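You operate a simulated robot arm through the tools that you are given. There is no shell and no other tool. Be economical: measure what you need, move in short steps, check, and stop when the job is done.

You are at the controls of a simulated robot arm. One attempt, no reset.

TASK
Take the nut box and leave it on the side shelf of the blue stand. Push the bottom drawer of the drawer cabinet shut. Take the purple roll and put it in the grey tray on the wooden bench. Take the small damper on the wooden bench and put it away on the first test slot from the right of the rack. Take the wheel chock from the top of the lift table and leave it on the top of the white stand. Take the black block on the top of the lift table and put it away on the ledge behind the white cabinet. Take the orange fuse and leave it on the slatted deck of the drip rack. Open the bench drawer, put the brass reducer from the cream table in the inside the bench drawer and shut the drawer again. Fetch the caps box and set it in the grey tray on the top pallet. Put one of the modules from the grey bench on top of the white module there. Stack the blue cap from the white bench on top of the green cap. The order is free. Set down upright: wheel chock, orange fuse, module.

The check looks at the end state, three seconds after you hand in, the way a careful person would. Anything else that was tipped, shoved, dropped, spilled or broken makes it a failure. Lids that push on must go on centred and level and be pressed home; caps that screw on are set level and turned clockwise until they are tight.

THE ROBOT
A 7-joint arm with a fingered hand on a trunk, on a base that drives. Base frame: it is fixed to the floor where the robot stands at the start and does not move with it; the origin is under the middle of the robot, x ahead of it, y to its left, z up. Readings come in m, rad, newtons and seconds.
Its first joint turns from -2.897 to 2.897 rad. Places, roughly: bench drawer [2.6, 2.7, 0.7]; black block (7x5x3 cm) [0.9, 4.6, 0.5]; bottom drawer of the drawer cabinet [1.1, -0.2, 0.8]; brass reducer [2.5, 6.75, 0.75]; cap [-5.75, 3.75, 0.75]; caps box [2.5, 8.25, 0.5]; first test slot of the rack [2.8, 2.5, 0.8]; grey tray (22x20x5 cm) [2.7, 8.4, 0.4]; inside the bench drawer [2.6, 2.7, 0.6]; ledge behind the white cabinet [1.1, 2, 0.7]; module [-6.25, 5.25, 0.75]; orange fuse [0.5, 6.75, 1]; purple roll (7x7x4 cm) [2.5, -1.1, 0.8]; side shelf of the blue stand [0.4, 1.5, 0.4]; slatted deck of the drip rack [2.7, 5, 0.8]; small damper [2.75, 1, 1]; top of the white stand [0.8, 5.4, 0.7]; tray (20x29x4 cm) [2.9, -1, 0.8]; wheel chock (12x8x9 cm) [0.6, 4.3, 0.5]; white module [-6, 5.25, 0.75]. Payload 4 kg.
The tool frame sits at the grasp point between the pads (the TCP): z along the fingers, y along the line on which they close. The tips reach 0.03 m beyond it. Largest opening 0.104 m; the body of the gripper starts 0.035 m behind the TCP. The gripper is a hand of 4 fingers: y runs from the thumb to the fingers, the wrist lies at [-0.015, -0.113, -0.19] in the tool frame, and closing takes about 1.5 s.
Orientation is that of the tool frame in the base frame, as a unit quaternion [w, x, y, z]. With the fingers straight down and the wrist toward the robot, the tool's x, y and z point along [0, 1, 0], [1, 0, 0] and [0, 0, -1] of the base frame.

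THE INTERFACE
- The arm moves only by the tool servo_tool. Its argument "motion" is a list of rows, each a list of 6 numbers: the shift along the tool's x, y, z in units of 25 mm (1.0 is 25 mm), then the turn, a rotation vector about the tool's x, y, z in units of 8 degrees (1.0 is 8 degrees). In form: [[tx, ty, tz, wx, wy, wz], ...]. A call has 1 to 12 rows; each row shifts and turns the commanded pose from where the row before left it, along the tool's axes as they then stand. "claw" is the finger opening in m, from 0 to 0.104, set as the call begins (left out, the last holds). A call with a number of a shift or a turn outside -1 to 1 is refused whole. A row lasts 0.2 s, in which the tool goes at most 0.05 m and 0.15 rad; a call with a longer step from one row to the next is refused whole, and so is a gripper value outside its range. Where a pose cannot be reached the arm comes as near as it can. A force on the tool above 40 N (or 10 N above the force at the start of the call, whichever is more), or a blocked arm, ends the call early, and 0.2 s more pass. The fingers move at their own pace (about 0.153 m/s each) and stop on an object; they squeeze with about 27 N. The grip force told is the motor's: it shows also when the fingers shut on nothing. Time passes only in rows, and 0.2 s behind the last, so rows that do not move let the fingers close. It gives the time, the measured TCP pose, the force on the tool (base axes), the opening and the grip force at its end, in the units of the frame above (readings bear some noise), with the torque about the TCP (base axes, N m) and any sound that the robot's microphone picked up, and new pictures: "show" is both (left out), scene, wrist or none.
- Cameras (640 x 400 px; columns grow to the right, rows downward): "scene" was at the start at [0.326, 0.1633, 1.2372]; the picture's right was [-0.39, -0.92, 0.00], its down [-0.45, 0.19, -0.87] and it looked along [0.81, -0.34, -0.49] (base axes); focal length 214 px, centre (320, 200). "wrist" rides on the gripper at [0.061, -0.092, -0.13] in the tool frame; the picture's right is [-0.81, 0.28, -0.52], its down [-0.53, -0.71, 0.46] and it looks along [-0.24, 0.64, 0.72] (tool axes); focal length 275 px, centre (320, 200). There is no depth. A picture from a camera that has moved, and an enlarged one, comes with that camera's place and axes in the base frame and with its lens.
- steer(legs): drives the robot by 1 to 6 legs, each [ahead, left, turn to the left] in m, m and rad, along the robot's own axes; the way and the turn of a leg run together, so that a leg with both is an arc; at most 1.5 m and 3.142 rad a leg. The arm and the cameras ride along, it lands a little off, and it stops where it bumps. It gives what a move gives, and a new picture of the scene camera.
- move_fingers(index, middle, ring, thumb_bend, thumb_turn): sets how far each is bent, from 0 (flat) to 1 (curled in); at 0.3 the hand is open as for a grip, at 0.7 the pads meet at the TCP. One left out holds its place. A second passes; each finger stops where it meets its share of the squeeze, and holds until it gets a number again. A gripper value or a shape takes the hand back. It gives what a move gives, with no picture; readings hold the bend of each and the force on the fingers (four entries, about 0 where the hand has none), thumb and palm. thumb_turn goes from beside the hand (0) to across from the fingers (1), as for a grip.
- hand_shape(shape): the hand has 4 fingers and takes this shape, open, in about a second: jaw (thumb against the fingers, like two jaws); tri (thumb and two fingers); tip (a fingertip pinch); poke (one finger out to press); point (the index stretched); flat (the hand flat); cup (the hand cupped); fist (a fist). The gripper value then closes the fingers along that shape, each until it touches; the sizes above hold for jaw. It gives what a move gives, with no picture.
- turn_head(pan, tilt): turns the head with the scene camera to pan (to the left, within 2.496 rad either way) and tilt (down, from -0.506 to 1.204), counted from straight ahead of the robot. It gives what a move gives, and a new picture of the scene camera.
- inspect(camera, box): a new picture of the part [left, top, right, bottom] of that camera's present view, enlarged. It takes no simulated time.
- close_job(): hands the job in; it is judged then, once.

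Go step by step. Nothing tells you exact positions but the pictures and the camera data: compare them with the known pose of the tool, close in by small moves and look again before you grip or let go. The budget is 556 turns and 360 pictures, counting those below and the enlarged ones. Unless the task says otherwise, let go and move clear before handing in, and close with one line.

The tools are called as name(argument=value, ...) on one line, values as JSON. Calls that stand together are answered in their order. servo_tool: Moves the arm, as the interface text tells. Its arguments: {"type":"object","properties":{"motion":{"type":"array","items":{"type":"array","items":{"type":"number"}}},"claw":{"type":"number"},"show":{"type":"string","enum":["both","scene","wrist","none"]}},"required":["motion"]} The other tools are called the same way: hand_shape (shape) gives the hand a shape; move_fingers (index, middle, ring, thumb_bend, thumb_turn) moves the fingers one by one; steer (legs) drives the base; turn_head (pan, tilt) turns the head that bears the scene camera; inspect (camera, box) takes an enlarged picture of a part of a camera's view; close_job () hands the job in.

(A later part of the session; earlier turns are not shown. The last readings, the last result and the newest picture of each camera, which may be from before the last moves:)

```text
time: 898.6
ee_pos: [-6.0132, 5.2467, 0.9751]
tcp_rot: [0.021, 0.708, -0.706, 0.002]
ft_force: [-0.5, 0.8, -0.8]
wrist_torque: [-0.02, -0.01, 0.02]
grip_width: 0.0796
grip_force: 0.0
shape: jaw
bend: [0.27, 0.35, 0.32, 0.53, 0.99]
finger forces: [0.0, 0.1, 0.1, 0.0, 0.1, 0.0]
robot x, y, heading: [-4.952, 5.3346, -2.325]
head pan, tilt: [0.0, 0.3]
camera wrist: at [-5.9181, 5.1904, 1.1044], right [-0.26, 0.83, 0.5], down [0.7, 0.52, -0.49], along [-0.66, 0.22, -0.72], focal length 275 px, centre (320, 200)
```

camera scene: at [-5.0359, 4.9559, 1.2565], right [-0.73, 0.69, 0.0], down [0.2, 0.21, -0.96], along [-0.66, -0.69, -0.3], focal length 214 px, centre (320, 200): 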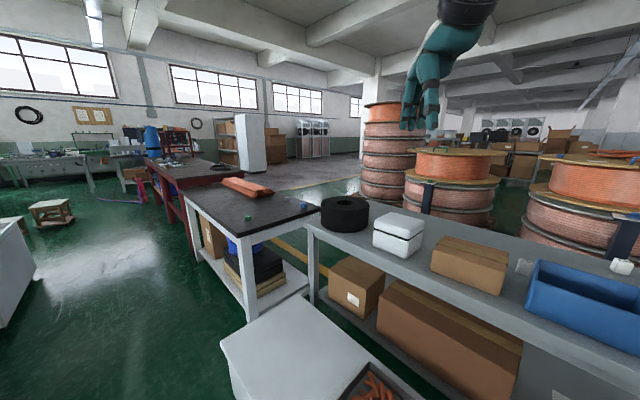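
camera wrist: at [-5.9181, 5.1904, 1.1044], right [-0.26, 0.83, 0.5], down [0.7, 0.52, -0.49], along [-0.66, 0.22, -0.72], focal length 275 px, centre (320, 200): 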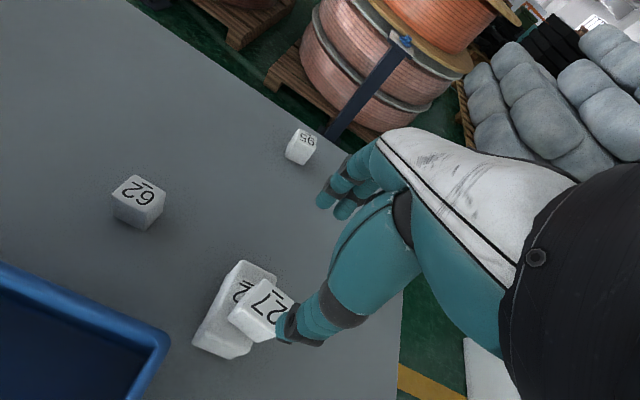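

Module 27 is stacked on the white module. Next the caps on the black-topped bench to the south: I retract the arm and drive there keeping this heading.

servo_tool(motion=[[0, 0, -1, 0, 0, 0], [0, -0.5, -1, 0, 0, 0], [0.5, -1, -1, 0, 0, 0], [0.7, -1, -1, 0, 0, 0], [0.7, -1, -1, 0, 0, 0], [0.7, -1, -1, 0, 0, 0], [0.7, -1, -1, 0, 0, 0], [0.7, -1, 0, 0, 0, 0], [0.7, -1, 0, 0, 0, 0], [0.7, -1, 0, 0, 0, 0], [0.7, -1, 0, 0, 0, 0], [0.7, -1, 0, 0, 0, 0]], claw=0.104, show="none")

servo_tool(motion=[[0.7, -1, 0, 0, 0, 0], [0.7, -1, 0, 0, 0, 0], [0.7, -1, 0, 0, 0, 0], [0.7, -1, 0, 0, 0, 0], [0.7, -1, 0, 0, 0, 0], [0.7, -1, 0, 0, 0, 0], [0.7, -1, 0, 0, 0, 0], [0.7, -1, 0, 0, 0, 0]], show="none")

steer(legs=[[-0.16, 0.16, 0], [0.81, 0.81, 0], [0.41, 0.2, 0]])

```text
time: 901.2
ee_pos: [-5.7453, 5.0841, 1.1474]
tcp_rot: [0.02, 0.707, -0.707, 0.002]
ft_force: [0.3, -0.2, 0.1]
wrist_torque: [-0.03, 0.02, 0.01]
grip_width: 0.1039
grip_force: 0.0
shape: jaw
bend: [0.3, 0.3, 0.3, 0.3, 0.98]
finger forces: [0.0, 0.0, 0.0, 0.0, 0.0, 0.0]
robot x, y, heading: [-4.9539, 5.336, -2.332]
head pan, tilt: [0.0, 0.3]
```

```text
time: 903.0
ee_pos: [-5.5443, 4.9414, 1.1445]
tcp_rot: [0.021, 0.708, -0.706, 0.002]
ft_force: [-0.1, 0.5, -0.1]
wrist_torque: [0.02, 0.02, 0.02]
grip_width: 0.1039
grip_force: 0.2
shape: jaw
bend: [0.3, 0.3, 0.3, 0.3, 0.98]
finger forces: [0.0, 0.0, 0.0, 0.0, 0.1, 0.0]
robot x, y, heading: [-4.9536, 5.3374, -2.331]
head pan, tilt: [0.0, 0.3]
```

```text
time: 912.5
ee_pos: [-5.3977, 3.356, 1.1449]
tcp_rot: [0.021, 0.715, -0.698, 0.002]
ft_force: [-0.2, 0.1, -0.5]
wrist_torque: [0.01, -0.02, -0.01]
grip_width: 0.1034
grip_force: 0.0
shape: jaw
bend: [0.3, 0.3, 0.3, 0.3, 0.98]
finger forces: [0.1, 0.0, 0.1, 0.0, 0.0, 0.0]
robot x, y, heading: [-4.8152, 3.765, -2.31]
head pan, tilt: [0.0, 0.3]
camera scene: at [-4.8904, 3.3821, 1.2565], right [-0.74, 0.67, 0.0], down [0.2, 0.22, -0.96], along [-0.64, -0.71, -0.3], focal length 214 px, centre (320, 200)
```

scene: 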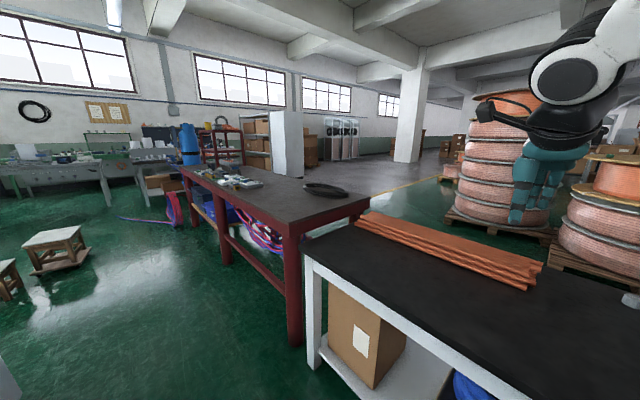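

I turn the head to look at the caps.

turn_head(pan=-0.75, tilt=0.6)

```text
time: 913.6
ee_pos: [-5.3988, 3.3555, 1.1452]
tcp_rot: [0.021, 0.716, -0.698, 0.002]
ft_force: [-0.5, 1.1, -0.8]
wrist_torque: [0.01, 0.03, -0.05]
grip_width: 0.1036
grip_force: 0.0
shape: jaw
bend: [0.3, 0.3, 0.3, 0.3, 0.98]
finger forces: [0.1, 0.0, 0.0, 0.1, 0.0, 0.0]
robot x, y, heading: [-4.8178, 3.7667, -2.311]
head pan, tilt: [-0.75, 0.6]
camera scene: at [-4.9158, 3.4438, 1.229], right [-0.09, 1.0, 0.0], down [0.56, 0.05, -0.83], along [-0.82, -0.07, -0.56], focal length 214 px, centre (320, 200)
```

scene: 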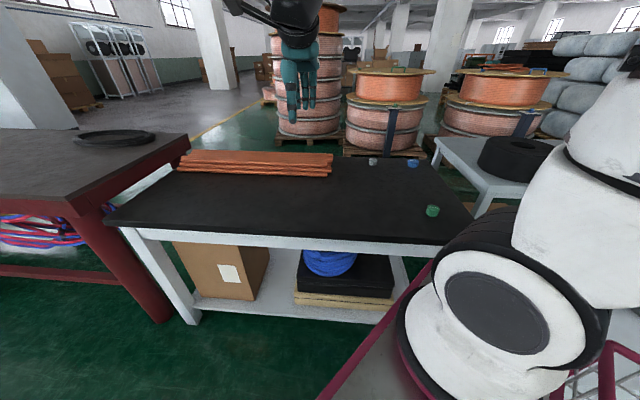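

Blue cap at about [−5.93, 3.82], green at [−5.54, 3.79], a grey one at [−5.95, 3.63]. I extend over the blue cap.

servo_tool(motion=[[-0.8, 0.9, 0.2, 0, 0, 0], [-0.8, 0.9, 0.2, 0, 0, 0], [-0.8, 0.9, 0.2, 0, 0, 0], [-0.8, 0.9, 0.2, 0, 0, 0], [-0.8, 0.9, 0.2, 0, 0, 0], [-0.8, 0.9, 0.2, 0, 0, 0], [-0.8, 0.9, 0.3, 0, 0, 0], [-0.8, 0.9, 0.3, 0, 0, 0], [-0.8, 0.9, 0.3, 0, 0, 0], [-0.8, 0.9, 0.3, 0, 0, 0], [-0.8, 0.9, 0.3, 0, 0, 0], [-0.8, 0.9, 0.3, 0, 0, 0]], show="none")

servo_tool(motion=[[-0.8, 0.9, 0.4, 0, 0, 0], [-0.8, 0.9, 0.4, 0, 0, 0], [-0.8, 0.9, 0.4, 0, 0, 0], [-0.8, 0.9, 0.4, 0, 0, 0], [-0.8, 0.9, 0.4, 0, 0, 0], [-0.8, 0.9, 0.4, 0, 0, 0], [-0.8, 0.9, 0.4, 0, 0, 0], [-0.8, 0.9, 0.4, 0, 0, 0], [-0.8, 0.9, 0.4, 0, 0, 0], [-0.8, 0.9, 0.4, 0, 0, 0], [-0.8, 0.9, 0.4, 0, 0, 0]], show="wrist")

```text
time: 916.2
ee_pos: [-5.6785, 3.5851, 1.0693]
tcp_rot: [0.022, 0.716, -0.698, 0.002]
ft_force: [0.6, -0.2, 0.3]
wrist_torque: [0.04, -0.02, -0.01]
grip_width: 0.1038
grip_force: 0.2
shape: jaw
bend: [0.3, 0.3, 0.3, 0.3, 0.98]
finger forces: [0.0, 0.0, 0.1, 0.0, 0.0, 0.0]
robot x, y, heading: [-4.8154, 3.7635, -2.306]
head pan, tilt: [-0.75, 0.6]
```

```text
time: 918.6
ee_pos: [-5.9305, 3.798, 0.961]
tcp_rot: [0.021, 0.716, -0.698, 0.002]
ft_force: [-0.6, 0.3, 1.0]
wrist_torque: [0.05, 0.01, 0.02]
grip_width: 0.1039
grip_force: 0.1
shape: jaw
bend: [0.3, 0.3, 0.3, 0.3, 0.98]
finger forces: [0.0, 0.1, 0.1, 0.0, 0.1, 0.1]
robot x, y, heading: [-4.8197, 3.7653, -2.307]
head pan, tilt: [-0.75, 0.6]
camera wrist: at [-5.8354, 3.7449, 1.0892], right [-0.28, 0.82, 0.5], down [0.69, 0.53, -0.49], along [-0.67, 0.2, -0.71], focal length 275 px, centre (320, 200)
```

wrist: 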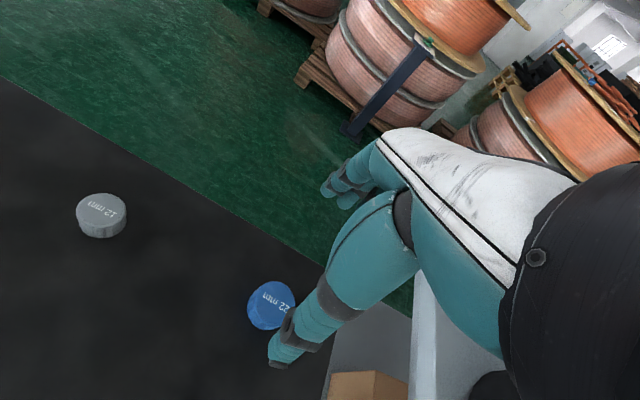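

servo_tool(motion=[[-0.55, 0.1, 0.5, 0, 0, 0], [-0.55, 0.1, 0.9, 0, 0, 0], [0, 0, 0.9, 0, 0, 0], [0, 0, 0.9, 0, 0, 0], [0, 0, 0.9, 0, 0, 0], [0, 0, 0.6, 0, 0, 0]], show="wrist")

```text
time: 920.0
ee_pos: [-5.9412, 3.8194, 0.841]
tcp_rot: [0.022, 0.715, -0.698, 0.002]
ft_force: [0.1, 0.3, -0.6]
wrist_torque: [0.0, -0.01, -0.01]
grip_width: 0.1036
grip_force: 0.1
shape: jaw
bend: [0.3, 0.3, 0.3, 0.3, 0.98]
finger forces: [0.1, 0.0, 0.1, 0.0, 0.1, 0.0]
robot x, y, heading: [-4.8148, 3.7659, -2.307]
head pan, tilt: [-0.75, 0.6]
camera wrist: at [-5.8449, 3.7672, 0.971], right [-0.28, 0.82, 0.5], down [0.69, 0.53, -0.49], along [-0.67, 0.2, -0.71], focal length 275 px, centre (320, 200)
```

wrist: 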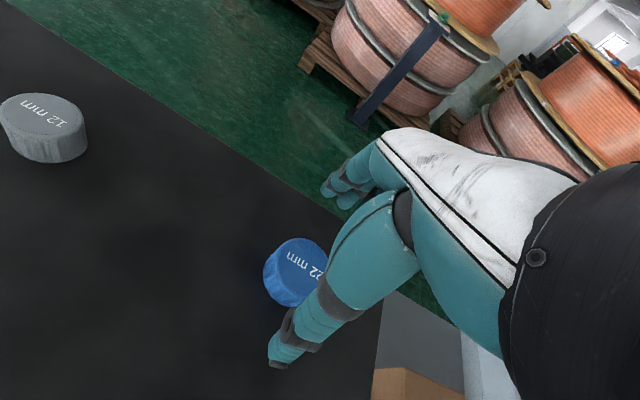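

Aligned. I descend to the bench level gently and close.

servo_tool(motion=[[0, 0, 0.5, 0, 0, 0], [0, 0, 0.4, 0, 0, 0], [0, 0, 0.3, 0, 0, 0], [0, 0, 0.2, 0, 0, 0], [0, 0, 0.2, 0, 0, 0]], show="none")

```text
time: 921.2
ee_pos: [-5.9423, 3.8192, 0.8019]
tcp_rot: [0.022, 0.716, -0.698, 0.002]
ft_force: [-0.2, 1.2, 0.1]
wrist_torque: [0.03, -0.01, 0.02]
grip_width: 0.1038
grip_force: 0.1
shape: jaw
bend: [0.3, 0.3, 0.3, 0.3, 0.98]
finger forces: [0.1, 0.0, 0.0, 0.1, 0.0, 0.1]
robot x, y, heading: [-4.8143, 3.7642, -2.312]
head pan, tilt: [-0.75, 0.6]
```

servo_tool(motion=[[0, 0, 0.2, 0, 0, 0], [0, 0, 0.2, 0, 0, 0], [0, 0, 0.2, 0, 0, 0]], show="wrist")

```text
time: 922.0
ee_pos: [-5.9436, 3.8187, 0.7886]
tcp_rot: [0.022, 0.716, -0.698, 0.001]
ft_force: [2.9, 1.1, 10.5]
wrist_torque: [0.11, 0.34, -0.04]
grip_width: 0.1033
grip_force: 0.0
shape: jaw
bend: [0.3, 0.3, 0.3, 0.29, 0.98]
finger forces: [0.1, 8.4, 0.0, 0.0, 2.5, 0.0]
robot x, y, heading: [-4.8157, 3.7652, -2.312]
head pan, tilt: [-0.75, 0.6]
camera wrist: at [-5.8463, 3.7649, 0.9174], right [-0.28, 0.82, 0.5], down [0.69, 0.53, -0.49], along [-0.67, 0.2, -0.71], focal length 275 px, centre (320, 200)
```

wrist: 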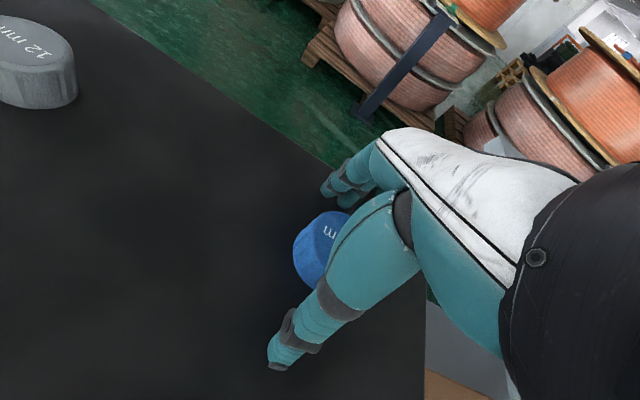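

I raise 12 mm so the fingers grip only the upper part of the cap, then close.

servo_tool(motion=[[0, 0, -0.45, 0.1, 0, 0], [0, 0, 0, 0, 0, 0], [0, 0, 0, 0, 0, 0], [0, 0, 0, 0, 0, 0], [0, 0, 0, 0, 0, 0], [0, 0, 0, 0, 0, 0], [0, 0, 0, 0, 0, 0], [0, 0, 0, 0, 0, 0]], claw=0.02, show="none")

servo_tool(motion=[[0, 0, -0.6, 0, 0, 0], [0, 0, -0.9, 0, 0, 0], [0, 0, -0.9, 0, 0, 0], [0, 0, -0.9, 0, 0, 0]], show="wrist")

```text
time: 923.8
ee_pos: [-5.9416, 3.8178, 0.7969]
tcp_rot: [0.016, 0.716, -0.698, 0.007]
ft_force: [0.5, 0.1, -0.5]
wrist_torque: [0.01, -0.02, 0.01]
grip_width: 0.0219
grip_force: 27.3
shape: jaw
bend: [0.7, 0.53, 0.7, 0.76, 1.0]
finger forces: [0.1, 0.0, 0.0, 0.0, 0.0, 0.0]
robot x, y, heading: [-4.8172, 3.7679, -2.311]
head pan, tilt: [-0.75, 0.6]
```

```text
time: 924.8
ee_pos: [-5.9413, 3.8217, 0.8792]
tcp_rot: [0.016, 0.716, -0.698, 0.007]
ft_force: [0.6, 0.2, -0.4]
wrist_torque: [0.02, -0.01, 0.0]
grip_width: 0.022
grip_force: 27.1
shape: jaw
bend: [0.7, 0.53, 0.7, 0.76, 1.0]
finger forces: [0.0, 0.1, 0.0, 0.0, 0.0, 0.1]
robot x, y, heading: [-4.8165, 3.7637, -2.306]
head pan, tilt: [-0.75, 0.6]
camera wrist: at [-5.8471, 3.7686, 1.01], right [-0.29, 0.82, 0.49], down [0.69, 0.53, -0.48], along [-0.66, 0.2, -0.72], focal length 275 px, centre (320, 200)
```

wrist: 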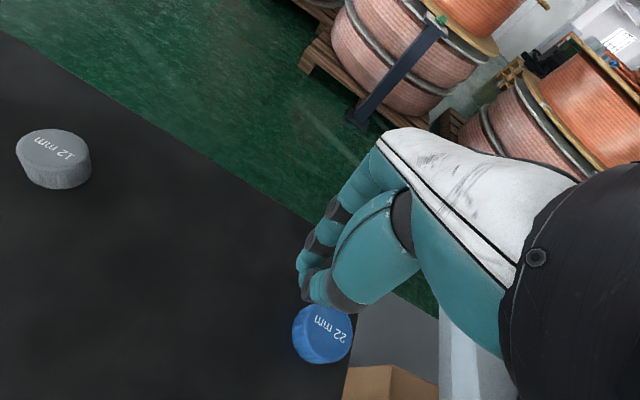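

The cap slipped out sideways to about [−5.924, 3.88]; I gripped too high. I reopen, move over and grip lower.

servo_tool(motion=[[0, 0, 0, 0, 0, 0], [-0.6, -0.2, 0, 0, 0, 0], [-0.6, -0.2, 0, 0, 0, 0], [-0.6, -0.2, 0, 0, 0, 0], [-0.55, -0.15, 0, 0, 0, 0], [0, 0, 0.6, 0, 0, 0], [0, 0, 0.6, 0, 0, 0]], claw=0.104, show="wrist")

```text
time: 926.4
ee_pos: [-5.9237, 3.8788, 0.8482]
tcp_rot: [0.017, 0.716, -0.698, 0.008]
ft_force: [-0.2, 0.8, 0.1]
wrist_torque: [-0.04, -0.01, 0.0]
grip_width: 0.1039
grip_force: 0.1
shape: jaw
bend: [0.3, 0.3, 0.3, 0.3, 0.98]
finger forces: [0.0, 0.0, 0.1, 0.1, 0.0, 0.0]
robot x, y, heading: [-4.8182, 3.7644, -2.305]
head pan, tilt: [-0.75, 0.6]
camera wrist: at [-5.8296, 3.826, 0.9783], right [-0.29, 0.82, 0.49], down [0.69, 0.53, -0.48], along [-0.66, 0.2, -0.72], focal length 275 px, centre (320, 200)
```

wrist: 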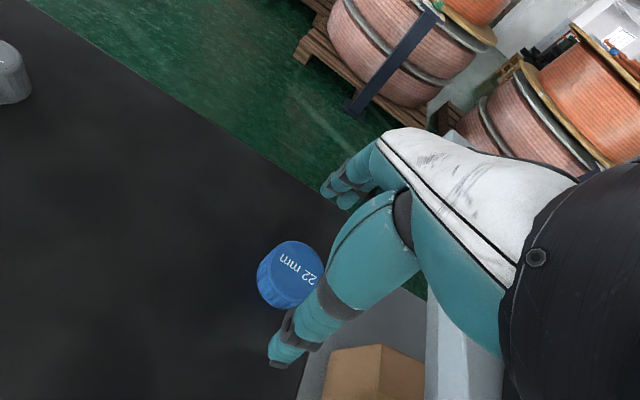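

servo_tool(motion=[[-0.2, 0, 0.8, 0, 0, 0], [0, 0, 0.8, 0, 0, 0], [0, 0, 0.5, 0, 0, 0], [0, 0, 0.15, 0, 0, 0]], show="none")

servo_tool(motion=[[0, 0, 0, 0, 0, 0], [0, 0, 0, 0, 0, 0], [0, 0, 0, 0, 0, 0], [0, 0, 0, 0, 0, 0], [0, 0, 0, 0, 0, 0], [0, 0, 0, 0, 0, 0], [0, 0, 0, 0, 0, 0], [0, 0, 0, 0, 0, 0]], claw=0.03, show="wrist")

```text
time: 927.4
ee_pos: [-5.9253, 3.8822, 0.7916]
tcp_rot: [0.017, 0.715, -0.699, 0.007]
ft_force: [0.0, 0.6, 1.4]
wrist_torque: [-0.04, 0.02, 0.0]
grip_width: 0.1034
grip_force: 0.0
shape: jaw
bend: [0.3, 0.3, 0.3, 0.3, 0.98]
finger forces: [0.0, 0.1, 0.0, 0.1, 0.1, 0.0]
robot x, y, heading: [-4.8156, 3.7648, -2.301]
head pan, tilt: [-0.75, 0.6]
```

```text
time: 929.2
ee_pos: [-5.9251, 3.8819, 0.7913]
tcp_rot: [0.015, 0.716, -0.698, 0.007]
ft_force: [0.0, 0.3, 0.0]
wrist_torque: [0.0, 0.02, 0.03]
grip_width: 0.0429
grip_force: 27.6
shape: jaw
bend: [0.74, 0.47, 0.51, 0.73, 1.0]
finger forces: [14.5, 8.7, 0.0, 0.1, 23.5, 0.0]
robot x, y, heading: [-4.8176, 3.7673, -2.306]
head pan, tilt: [-0.75, 0.6]
camera wrist: at [-5.8304, 3.8291, 0.922], right [-0.29, 0.82, 0.49], down [0.69, 0.53, -0.48], along [-0.66, 0.2, -0.72], focal length 275 px, centre (320, 200)
```

wrist: 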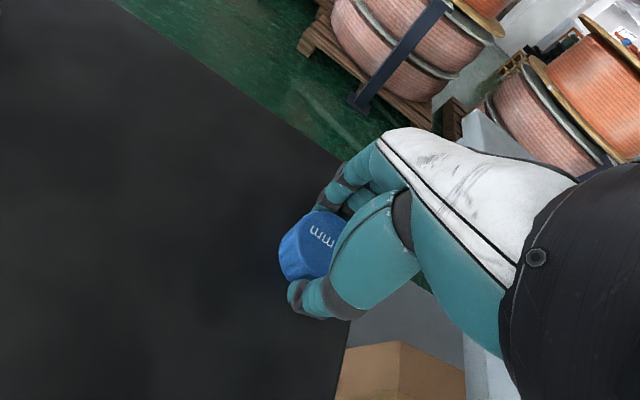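

Gripped firmly at the base. I lift and carry it over the green cap.

servo_tool(motion=[[0, 0, -0.8, 0, 0, 0], [0, 0, -1, 0, 0, 0], [0, 0, -1, 0, 0, 0], [0, 0, -1, 0, 0, 0], [0, 0, -1, 0, 0, 0], [0.3, -1, -0.5, 0, 0, 0], [0.3, -1, 0, 0, 0, 0], [0.3, -1, 0, 0, 0, 0], [0.3, -1, 0, 0, 0, 0], [0.3, -1, 0, 0, 0, 0], [0.3, -1, 0, 0, 0, 0], [0.3, -1, 0, 0, 0, 0]], show="none")

servo_tool(motion=[[0.3, -1, 0, 0, 0, 0], [0.3, -1, 0, 0, 0, 0], [0.3, -1, 0, 0, 0, 0], [0.3, -1, 0, 0, 0, 0], [0.2, -1, 0, 0, 0, 0], [0.2, -0.7, 0, 0, 0, 0], [0, 0, 0, 0, 0, 0]], show="wrist")

```text
time: 931.8
ee_pos: [-5.7465, 3.838, 0.9218]
tcp_rot: [0.016, 0.716, -0.698, 0.008]
ft_force: [-0.1, 0.4, -0.6]
wrist_torque: [0.03, -0.04, -0.02]
grip_width: 0.0428
grip_force: 27.4
shape: jaw
bend: [0.74, 0.47, 0.51, 0.73, 1.0]
finger forces: [14.4, 8.9, 0.0, 0.0, 23.2, 0.0]
robot x, y, heading: [-4.82, 3.7674, -2.306]
head pan, tilt: [-0.75, 0.6]
```

```text
time: 933.4
ee_pos: [-5.6038, 3.8029, 0.9218]
tcp_rot: [0.016, 0.716, -0.698, 0.008]
ft_force: [-0.1, 0.8, 0.1]
wrist_torque: [0.0, -0.02, -0.01]
grip_width: 0.0429
grip_force: 26.6
shape: jaw
bend: [0.74, 0.47, 0.51, 0.73, 1.0]
finger forces: [14.5, 8.8, 0.0, 0.0, 23.3, 0.0]
robot x, y, heading: [-4.8184, 3.7658, -2.305]
head pan, tilt: [-0.75, 0.6]
camera wrist: at [-5.5089, 3.7491, 1.0536], right [-0.29, 0.82, 0.49], down [0.69, 0.53, -0.48], along [-0.66, 0.2, -0.72], focal length 275 px, centre (320, 200)
```

wrist: 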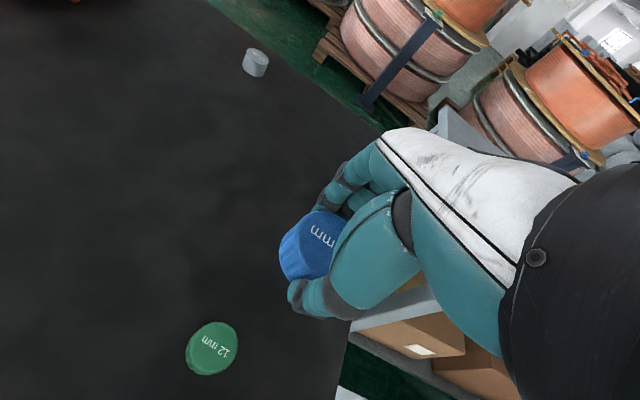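

servo_tool(motion=[[0.1, -0.9, 0, 0, 0, 0], [0.1, -0.9, 0, 0, 0, 0], [0, -0.1, 0.5, 0, 0, 0]], show="wrist")

```text
time: 934.2
ee_pos: [-5.5558, 3.797, 0.9088]
tcp_rot: [0.017, 0.715, -0.699, 0.008]
ft_force: [-0.1, -0.1, 0.4]
wrist_torque: [0.0, 0.01, -0.04]
grip_width: 0.0426
grip_force: 27.1
shape: jaw
bend: [0.74, 0.47, 0.51, 0.73, 1.0]
finger forces: [14.5, 8.9, 0.0, 0.1, 23.5, 0.0]
robot x, y, heading: [-4.8187, 3.7622, -2.308]
head pan, tilt: [-0.75, 0.6]
camera wrist: at [-5.4615, 3.7443, 1.0391], right [-0.29, 0.82, 0.49], down [0.69, 0.54, -0.48], along [-0.66, 0.2, -0.72], focal length 275 px, centre (320, 200)
```

wrist: 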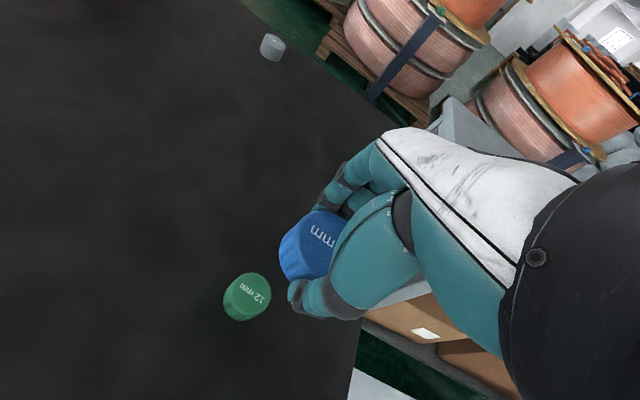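

Slight correction of 7 mm, then I lower in small steps onto the green cap.

servo_tool(motion=[[0, -0.27, 0.6, 0, 0, 0], [0, 0, 0.8, 0, 0, 0], [0, 0, 0.6, 0, 0, 0]], show="wrist")

```text
time: 935.0
ee_pos: [-5.5494, 3.7972, 0.8586]
tcp_rot: [0.017, 0.716, -0.698, 0.008]
ft_force: [0.1, 0.0, 0.2]
wrist_torque: [0.0, 0.0, 0.03]
grip_width: 0.0428
grip_force: 26.7
shape: jaw
bend: [0.74, 0.47, 0.51, 0.73, 1.0]
finger forces: [14.5, 8.8, 0.0, 0.1, 23.3, 0.0]
robot x, y, heading: [-4.8157, 3.7624, -2.307]
head pan, tilt: [-0.75, 0.6]
camera wrist: at [-5.4556, 3.7439, 0.9884], right [-0.29, 0.82, 0.49], down [0.69, 0.54, -0.48], along [-0.66, 0.2, -0.72], focal length 275 px, centre (320, 200)
```

wrist: 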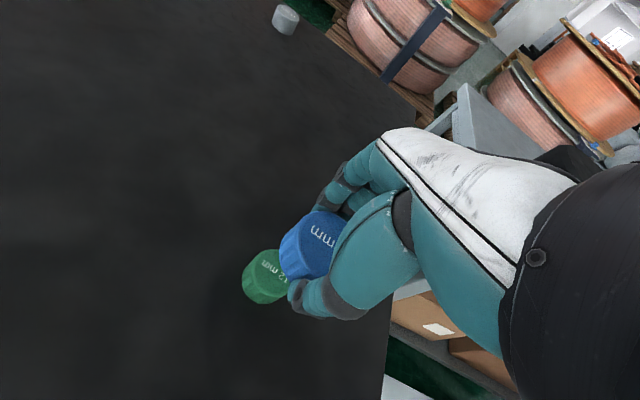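

servo_tool(motion=[[0.15, 0.1, 0.5, 0, 0, 0], [0, 0, 0.3, 0, 0, 0], [0, 0, 0.2, 0, 0, 0], [0, 0, 0.2, 0, 0, 0], [0, 0, 0.2, 0, 0, 0], [0, 0, 0.2, 0, 0, 0], [0, 0, 0.2, 0, 0, 0]], show="wrist")

```text
time: 936.6
ee_pos: [-5.5538, 3.7914, 0.8165]
tcp_rot: [0.016, 0.716, -0.698, 0.006]
ft_force: [3.0, -0.8, 17.5]
wrist_torque: [-0.02, -0.06, 0.05]
grip_width: 0.0435
grip_force: 26.9
shape: jaw
bend: [0.74, 0.47, 0.51, 0.73, 1.0]
finger forces: [15.1, 9.3, 0.0, 0.0, 27.5, 0.1]
robot x, y, heading: [-4.8178, 3.7648, -2.308]
head pan, tilt: [-0.75, 0.6]
camera wrist: at [-5.4586, 3.7381, 0.9459], right [-0.29, 0.82, 0.5], down [0.69, 0.54, -0.48], along [-0.66, 0.2, -0.72], focal length 275 px, centre (320, 200)
```

wrist: 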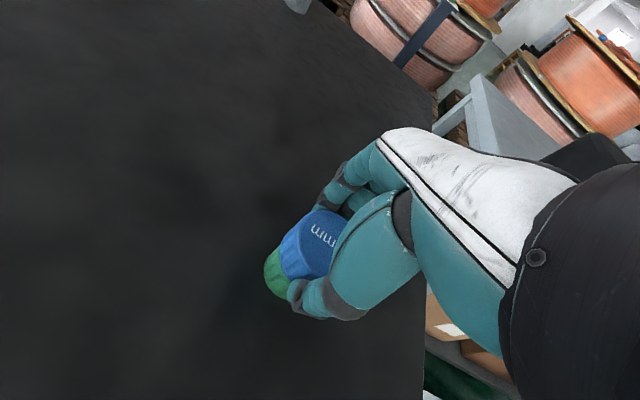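

It rests on the green cap, well centred. I release and rise.

servo_tool(motion=[[0, 0, -0.05, 0, 0, 0], [0, 0, 0, 0, 0, 0], [0, 0, 0, 0, 0, 0], [0, 0, 0, 0, 0, 0], [0, 0, 0, 0, 0, 0], [0, 0, -0.4, 0, 0, 0], [0, 0, -0.8, 0, 0, 0], [0, 0, -1, 0, 0, 0], [0, 0, -1, 0, 0, 0], [0, 0, -1, 0, 0, 0]], claw=0.095, show="wrist")

```text
time: 938.8
ee_pos: [-5.5525, 3.7957, 0.9189]
tcp_rot: [0.016, 0.715, -0.699, 0.008]
ft_force: [0.1, 0.3, -0.1]
wrist_torque: [0.02, -0.02, -0.01]
grip_width: 0.0949
grip_force: 0.1
shape: jaw
bend: [0.31, 0.32, 0.3, 0.33, 0.98]
finger forces: [0.1, 0.0, 0.0, 0.1, 0.0, 0.0]
robot x, y, heading: [-4.8143, 3.7676, -2.305]
head pan, tilt: [-0.75, 0.6]
camera wrist: at [-5.4579, 3.7428, 1.0502], right [-0.29, 0.82, 0.49], down [0.69, 0.54, -0.48], along [-0.66, 0.2, -0.72], focal length 275 px, centre (320, 200)
```

wrist: 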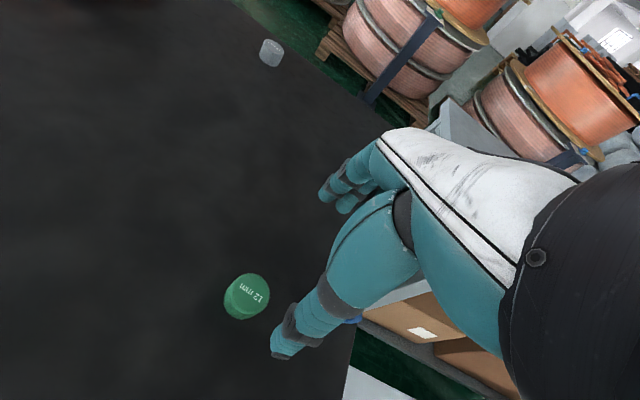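

The blue cap isn't on the green one. I look closer to find it.

inspect(camera="wrist", box=[200, 220, 440, 380])

```text
2.50 times, centred on (320, 300) of wrist
camera zoom: at [-5.4579, 3.7428, 1.0502], right [-0.29, 0.82, 0.49], down [0.69, 0.54, -0.48], along [-0.66, 0.2, -0.72], focal length 688 px, centre (320, -50)
```

zoom: 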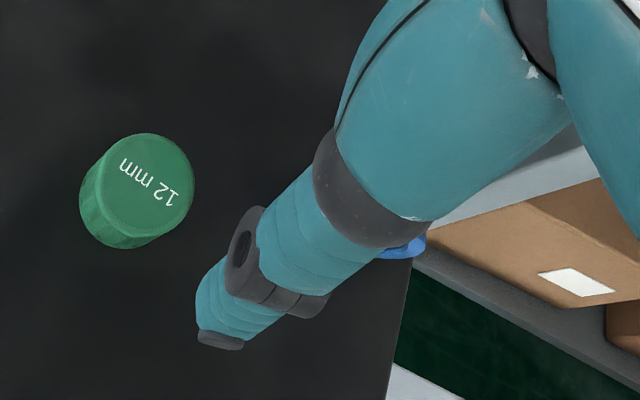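

The blue cap lies near the bench's north edge, behind the thumb. I move the hand aside to see it.

servo_tool(motion=[[0, 0, -0.8, 0, 0, 0], [0.6, -0.4, -0.5, 0, 0, 0], [0.8, -0.5, 0, 0, 0, 0], [0.8, -0.5, 0, 0, 0, 0], [0.8, -0.5, 0, 0, 0, 0]], claw=0.104, show="wrist")

```text
time: 940.0
ee_pos: [-5.5024, 3.7227, 0.9553]
tcp_rot: [0.016, 0.716, -0.698, 0.007]
ft_force: [0.1, -0.1, 0.6]
wrist_torque: [0.05, 0.03, 0.0]
grip_width: 0.1037
grip_force: 0.1
shape: jaw
bend: [0.3, 0.3, 0.3, 0.3, 0.98]
finger forces: [0.0, 0.1, 0.0, 0.0, 0.0, 0.0]
robot x, y, heading: [-4.8171, 3.7664, -2.308]
head pan, tilt: [-0.75, 0.6]
camera wrist: at [-5.4068, 3.6699, 1.0848], right [-0.29, 0.82, 0.49], down [0.69, 0.53, -0.48], along [-0.66, 0.2, -0.72], focal length 275 px, centre (320, 200)
```

wrist: 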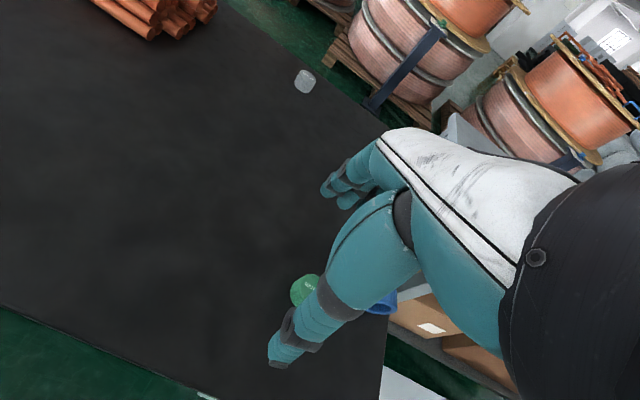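

inspect(camera="scene", box=[380, 160, 500, 250])

```text
4.44 times, centred on (440, 205) of scene
camera zoom: at [-4.916, 3.444, 1.229], right [-0.08, 1.0, 0.0], down [0.56, 0.05, -0.82], along [-0.82, -0.07, -0.57], focal length 953 px, centre (-213, 178)
```

zoom: 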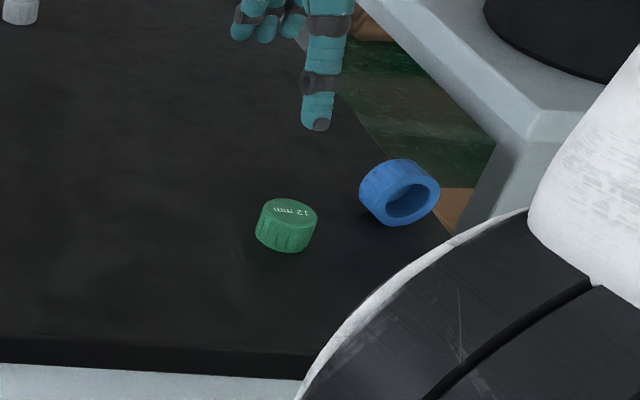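

The blue cap lies on its side near the edge, its open end facing the robot. I turn the hand to close along y, so I can tip the cap upright by pitching the hand forward.

servo_tool(motion=[[0, 0, -0.5, 0, 0, -1], [0, 0, 0, 0, 0, -1], [0, 0, 0, 0, 0, -1], [0, 0, 0, 0, 0, -1], [0, 0, 0, 0, 0, -1], [0, 0, 0, 0, 0, -1], [0, 0, 0, 0, 0, -1], [0, 0, 0, 0, 0, -1], [0, 0, 0, 0, 0, -1], [0, 0, 0, 0, 0, -1], [0, 0, 0, 0, 0, -1], [0, 0, 0, 0, 0, -0.1]], show="none")

servo_tool(motion=[[-0.8, -0.9, 0, 0, 0, 0], [-0.8, -0.9, 0, 0, 0, 0], [-0.8, -0.9, 0, 0, 0, 0], [-0.8, -0.9, 0, 0, 0, 0], [0, -0.9, 0.5, 0, 0, 0], [0, -0.9, 0.5, 0, 0, 0], [0, -0.9, 0.5, 0, 0, 0]], show="wrist")

```text
time: 942.6
ee_pos: [-5.5018, 3.7227, 0.9675]
tcp_rot: [0.017, 1.0, 0.003, -0.005]
ft_force: [0.5, 0.9, 0.1]
wrist_torque: [0.0, 0.01, -0.02]
grip_width: 0.1038
grip_force: 0.0
shape: jaw
bend: [0.3, 0.3, 0.3, 0.3, 0.98]
finger forces: [0.1, 0.1, 0.1, 0.1, 0.0, 0.1]
robot x, y, heading: [-4.8173, 3.7678, -2.304]
head pan, tilt: [-0.75, 0.6]
```

```text
time: 944.2
ee_pos: [-5.5824, 3.8781, 0.9265]
tcp_rot: [0.017, 1.0, 0.003, -0.006]
ft_force: [0.1, -0.7, 0.2]
wrist_torque: [0.03, -0.01, -0.03]
grip_width: 0.1037
grip_force: 0.1
shape: jaw
bend: [0.3, 0.3, 0.3, 0.3, 0.98]
finger forces: [0.0, 0.1, 0.1, 0.0, 0.1, 0.0]
robot x, y, heading: [-4.8171, 3.7678, -2.305]
head pan, tilt: [-0.75, 0.6]
camera wrist: at [-5.5195, 3.976, 1.0522], right [-0.8, -0.26, 0.54], down [-0.54, 0.7, -0.47], along [-0.25, -0.67, -0.7], focal length 275 px, centre (320, 200)
```

wrist: 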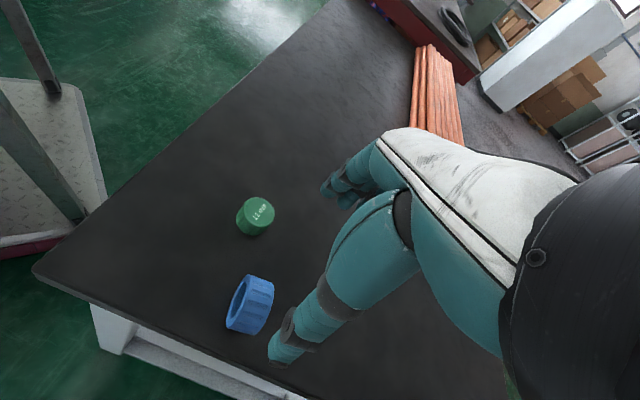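

The cap's axis points roughly toward +x. I align, descend and grip it across its diameter.

servo_tool(motion=[[-0.2, -0.3, 0.8, 0, 0, -0.9], [0, 0, 0.9, 0, 0, -0.9], [0, 0, 0.9, 0, 0, 0], [0, 0, 0.9, 0, 0, 0], [0, 0, 0.9, 0, 0, 0], [0, 0, 0.7, 0, 0, 0]], show="wrist")

```text
time: 945.6
ee_pos: [-5.5904, 3.8817, 0.7993]
tcp_rot: [0.017, 0.992, 0.127, -0.008]
ft_force: [-0.2, 0.6, 0.6]
wrist_torque: [-0.01, -0.02, -0.02]
grip_width: 0.1036
grip_force: 0.0
shape: jaw
bend: [0.3, 0.3, 0.3, 0.3, 0.98]
finger forces: [0.1, 0.0, 0.0, 0.0, 0.0, 0.1]
robot x, y, heading: [-4.814, 3.764, -2.301]
head pan, tilt: [-0.75, 0.6]
camera wrist: at [-5.5522, 3.9916, 0.9246], right [-0.71, -0.45, 0.54], down [-0.7, 0.54, -0.46], along [-0.08, -0.71, -0.7], focal length 275 px, centre (320, 200)
```

wrist: 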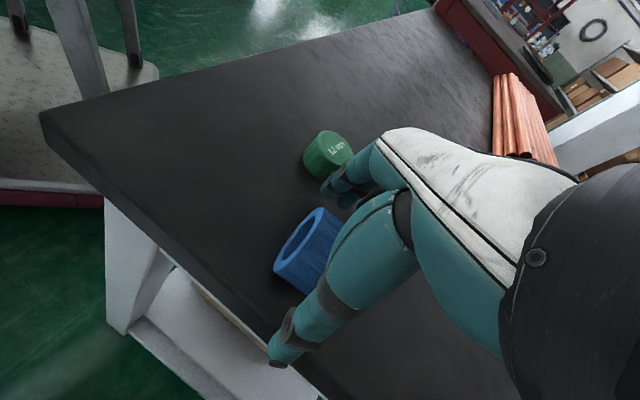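

servo_tool(motion=[[0.4, 0, 0.15, 0, 0, 0], [0, 0, 0, 0, 0, 0], [0, 0, 0, 0, 0, 0], [0, 0, 0, 0, 0, 0], [0, 0, 0, 0, 0, 0], [0, 0, 0, 0, 0, 0], [0, 0, 0, 0, 0, 0], [0, 0, 0, 0, 0, 0]], claw=0.03, show="none")

servo_tool(motion=[[0, 0, -0.6, 0, 0, 0], [0, 0, -1, 0, 0, 0], [0, 0, -1, 0, 0, 0], [0, 0, -1, 0, 0, 0], [0, 0, -1, 0, 0, 0]], show="wrist")

```text
time: 947.4
ee_pos: [-5.5799, 3.8849, 0.7947]
tcp_rot: [0.016, 0.992, 0.127, -0.008]
ft_force: [0.3, -0.5, -0.1]
wrist_torque: [0.0, 0.0, 0.02]
grip_width: 0.0394
grip_force: 27.2
shape: jaw
bend: [0.74, 0.5, 0.54, 0.74, 1.0]
finger forces: [12.7, 7.6, 0.1, 0.1, 20.5, 0.1]
robot x, y, heading: [-4.8163, 3.7683, -2.308]
head pan, tilt: [-0.75, 0.6]
```

```text
time: 948.6
ee_pos: [-5.5776, 3.8874, 0.9084]
tcp_rot: [0.016, 0.992, 0.127, -0.007]
ft_force: [0.0, 0.6, -0.5]
wrist_torque: [0.0, -0.01, -0.01]
grip_width: 0.0392
grip_force: 27.3
shape: jaw
bend: [0.74, 0.5, 0.54, 0.75, 1.0]
finger forces: [12.7, 7.6, 0.0, 0.1, 20.5, 0.0]
robot x, y, heading: [-4.8162, 3.7676, -2.305]
head pan, tilt: [-0.75, 0.6]
camera wrist: at [-5.5399, 3.997, 1.0346], right [-0.71, -0.45, 0.54], down [-0.7, 0.54, -0.47], along [-0.08, -0.71, -0.7], focal length 275 px, centre (320, 200)
```

wrist: 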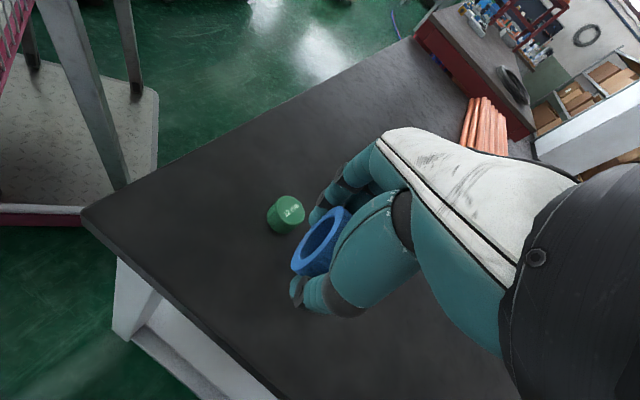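

Held. I raise and pitch the hand forward so the open end turns down.

servo_tool(motion=[[0, 0, -1, 0, 0, 0], [0, 0, -1, 0, 0, 0], [0, 0, 0, 0, -1, 0], [0, 0, 0, 0, -1, 0], [0, 0, 0, 0, -1, 0], [0, 0, 0, 0, -1, 0], [0, 0, 0, 0, -1, 0], [0, 0, 0, 0, -1, 0], [0, 0, 0, 0, -1, 0], [0, 0, 0, 0, -1, 0], [0, 0, 0, 0, -1, 0], [0, 0, 0, 0, -1, 0]], show="both")

```text
time: 951.2
ee_pos: [-5.5783, 3.8888, 0.9594]
tcp_rot: [0.093, 0.754, 0.087, -0.645]
ft_force: [-0.7, 0.3, -0.2]
wrist_torque: [-0.04, 0.05, -0.01]
grip_width: 0.0392
grip_force: 26.7
shape: jaw
bend: [0.74, 0.5, 0.54, 0.75, 1.0]
finger forces: [12.5, 7.3, 0.0, 0.0, 20.3, 0.0]
robot x, y, heading: [-4.8194, 3.7653, -2.306]
head pan, tilt: [-0.75, 0.6]
camera scene: at [-4.9158, 3.4439, 1.229], right [-0.08, 1.0, 0.0], down [0.56, 0.05, -0.82], along [-0.82, -0.07, -0.57], focal length 214 px, centre (320, 200)
camera wrist: at [-5.4671, 4.0137, 0.9155], right [0.44, -0.14, 0.89], down [-0.7, 0.57, 0.44], along [-0.57, -0.81, 0.15], focal length 275 px, centre (320, 200)
```

scene: 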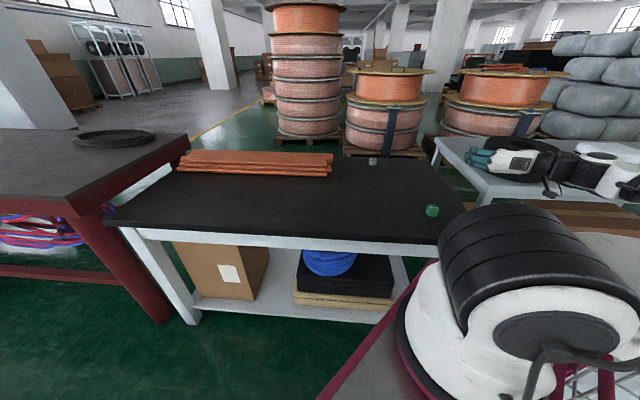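
wrist: 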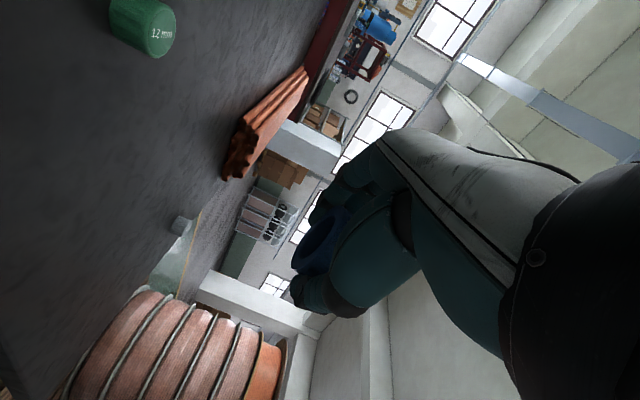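

The open end now points down. I carry it to a free spot on the bench, level it and lower it there to set it upright.

servo_tool(motion=[[-0.1, 0.87, 0.9, 0, 0, 0], [-0.1, 0.87, 0.9, 0, 0, 0], [-0.1, 0.87, 0.9, 0, 0, 0], [-0.1, 0.87, 0.9, 0, 0, 0], [-0.1, 0.87, 0.9, 0, 0, 0], [-0.1, 0.87, 0.9, 0, -0.55, 0], [0, 0, 0, 0, -0.55, 0], [0.9, 0, 0, 0, 0, 0], [0.9, 0, 0, 0, 0, 0], [0.9, 0, 0, 0, 0, 0], [0.9, 0, 0, 0, 0, 0], [0.6, 0, 0, 0, 0, 0]], show="none")

servo_tool(motion=[[0.25, 0, 0, 0, 0, 0], [0.25, 0, 0, 0, 0, 0], [0.25, 0, 0, 0, 0, 0], [0.25, 0, 0, 0, 0, 0], [0.25, 0, 0, 0, 0, 0], [0.25, 0, 0, 0, 0, 0]], show="scene")

```text
time: 953.8
ee_pos: [-5.68, 3.7278, 0.8635]
tcp_rot: [0.08, 0.702, 0.111, -0.699]
ft_force: [-1.0, 0.3, -0.4]
wrist_torque: [0.0, 0.0, 0.02]
grip_width: 0.039
grip_force: 27.2
shape: jaw
bend: [0.74, 0.5, 0.54, 0.75, 1.0]
finger forces: [12.5, 7.3, 0.0, 0.0, 20.3, 0.0]
robot x, y, heading: [-4.8156, 3.7633, -2.308]
head pan, tilt: [-0.75, 0.6]
```

```text
time: 955.2
ee_pos: [-5.6819, 3.7257, 0.836]
tcp_rot: [0.082, 0.706, 0.114, -0.694]
ft_force: [-0.2, -0.1, -0.3]
wrist_torque: [-0.01, 0.01, -0.01]
grip_width: 0.039
grip_force: 27.5
shape: jaw
bend: [0.74, 0.5, 0.54, 0.75, 1.0]
finger forces: [12.5, 7.3, 0.0, 0.1, 20.3, 0.1]
out of reach, approached as far as the arm can: row 5, 6
robot x, y, heading: [-4.8146, 3.765, -2.309]
head pan, tilt: [-0.75, 0.6]
camera scene: at [-4.9213, 3.4441, 1.2285], right [-0.08, 1.0, 0.0], down [0.57, 0.05, -0.82], along [-0.82, -0.07, -0.57], focal length 214 px, centre (320, 200)
```

scene: 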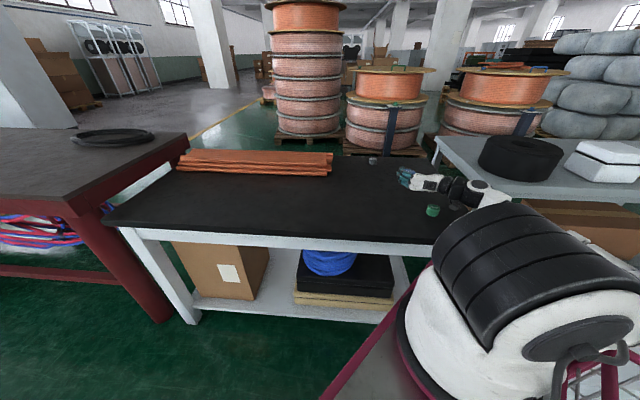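

The arm can't go lower at that pitch. I pitch back by 28° (the cap will still settle upright) and lower further until contact.

servo_tool(motion=[[0, 0, 0, 0, 0.9, 0], [0, 0, 0, 0, 0.9, 0], [0, 0, 0, 0, 0.9, 0], [0, 0, 0, 0, 0.8, 0], [0.3, 0, 0.16, 0, 0, 0], [0.3, 0, 0.16, 0, 0, 0], [0.2, 0, 0.1, 0, 0, 0], [0.2, 0, 0.1, 0, 0, 0], [0.2, 0, 0.1, 0, 0, 0], [0.2, 0, 0.1, 0, 0, 0], [0.2, 0, 0.1, 0, 0, 0], [0.2, 0, 0.1, 0, 0, 0]], show="wrist")

```text
time: 957.8
ee_pos: [-5.6734, 3.7217, 0.778]
tcp_rot: [0.079, 0.849, 0.102, -0.512]
ft_force: [3.6, -1.7, 29.8]
wrist_torque: [-0.5, 0.5, 0.09]
grip_width: 0.0277
grip_force: 27.1
shape: jaw
bend: [0.77, 0.75, 0.54, 0.86, 1.0]
finger forces: [39.5, 0.4, 0.1, 0.1, 7.6, 0.1]
robot x, y, heading: [-4.8159, 3.763, -2.309]
head pan, tilt: [-0.75, 0.6]
camera wrist: at [-5.5572, 3.8486, 0.7813], right [0.14, -0.22, 0.97], down [-0.81, 0.53, 0.24], along [-0.57, -0.82, -0.1], focal length 275 px, centre (320, 200)
```

wrist: 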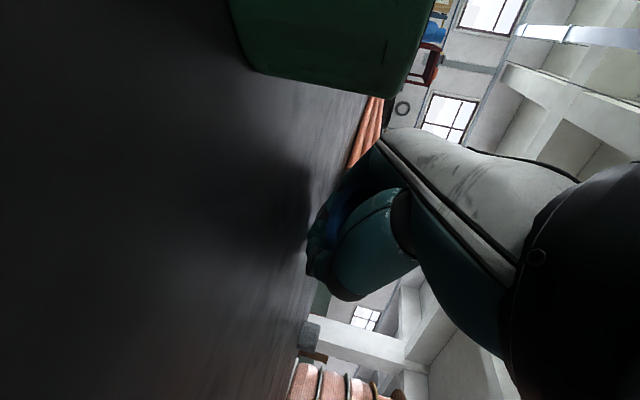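

In contact. I open the index first, then the others, and rise straight up.

move_fingers(index=0.35)

move_fingers(index=0.3, middle=0.3, ring=0.3, thumb_bend=0.3)

servo_tool(motion=[[-0.3, 0, -0.16, 0, 0, 0], [-0.44, 0, -0.23, 0, 0, 0], [-0.8, 0, -0.42, 0, 0, 0], [-0.8, 0, -0.42, 0, 0, 0], [-0.8, 0, -0.42, 0, 0, 0], [-0.8, 0, -0.42, 0, 0, 0], [-0.8, 0, -0.42, 0, 0, 0]], show="scene")

inspect(camera="scene", box=[350, 150, 480, 250])

```text
time: 958.1
ee_pos: [-5.6734, 3.7222, 0.7797]
tcp_rot: [0.077, 0.849, 0.101, -0.512]
ft_force: [-0.4, 3.7, 15.5]
wrist_torque: [-0.38, 0.3, -0.13]
grip_width: 0.0083
grip_force: 14.1
shape: fingers
bend: [0.72, 0.75, 0.54, 0.86, 1.0]
finger forces: [21.1, 0.9, 0.0, 0.0, 6.7, 0.1]
robot x, y, heading: [-4.8156, 3.7635, -2.304]
head pan, tilt: [-0.75, 0.6]
stopped: the force on the tool passed its limit (the readings are from after the stop); the commanded pose is now the measured one
```

```text
time: 959.1
ee_pos: [-5.6736, 3.7219, 0.777]
tcp_rot: [0.08, 0.85, 0.102, -0.51]
ft_force: [-0.5, 1.9, 3.5]
wrist_torque: [-0.16, 0.0, -0.08]
grip_width: 0.0992
grip_force: 1.3
shape: fingers
bend: [0.33, 0.3, 0.3, 0.3, 1.0]
finger forces: [2.8, 0.1, 0.1, 0.0, 0.0, 0.0]
robot x, y, heading: [-4.8193, 3.7639, -2.305]
head pan, tilt: [-0.75, 0.6]
```

```text
time: 960.7
ee_pos: [-5.6738, 3.7254, 0.9105]
tcp_rot: [0.079, 0.85, 0.102, -0.51]
ft_force: [0.7, -0.2, -0.8]
wrist_torque: [0.0, 0.01, 0.02]
grip_width: 0.1022
grip_force: 0.0
shape: fingers
bend: [0.3, 0.3, 0.3, 0.3, 1.0]
finger forces: [0.1, 0.0, 0.0, 0.1, 0.0, 0.1]
robot x, y, heading: [-4.8152, 3.7641, -2.308]
head pan, tilt: [-0.75, 0.6]
camera scene: at [-4.9157, 3.4439, 1.229], right [-0.08, 1.0, 0.0], down [0.56, 0.05, -0.82], along [-0.82, -0.07, -0.57], focal length 214 px, centre (320, 200)
```

scene: 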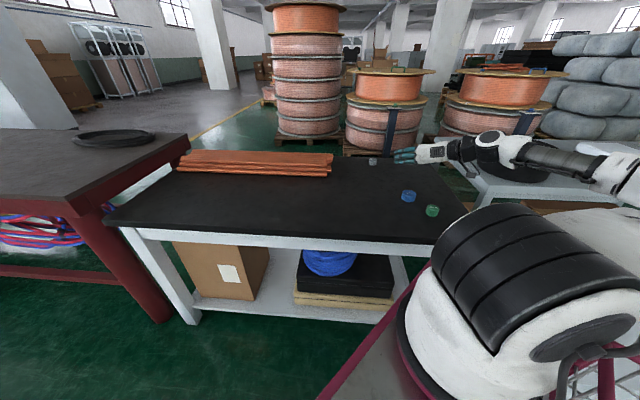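

```text
4.00 times, centred on (415, 200) of scene
camera zoom: at [-4.9157, 3.4439, 1.229], right [-0.08, 1.0, 0.0], down [0.56, 0.05, -0.82], along [-0.82, -0.07, -0.57], focal length 858 px, centre (-60, 200)
```

zoom: 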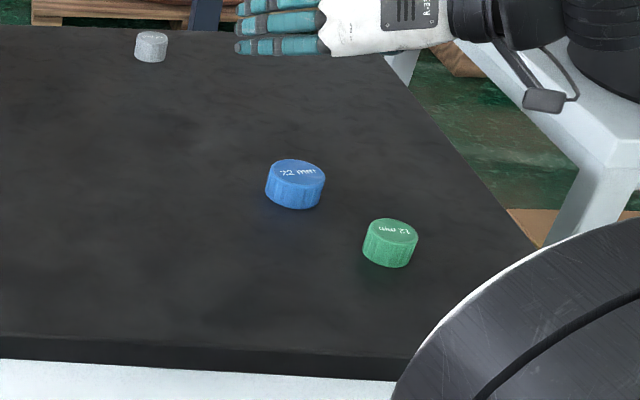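

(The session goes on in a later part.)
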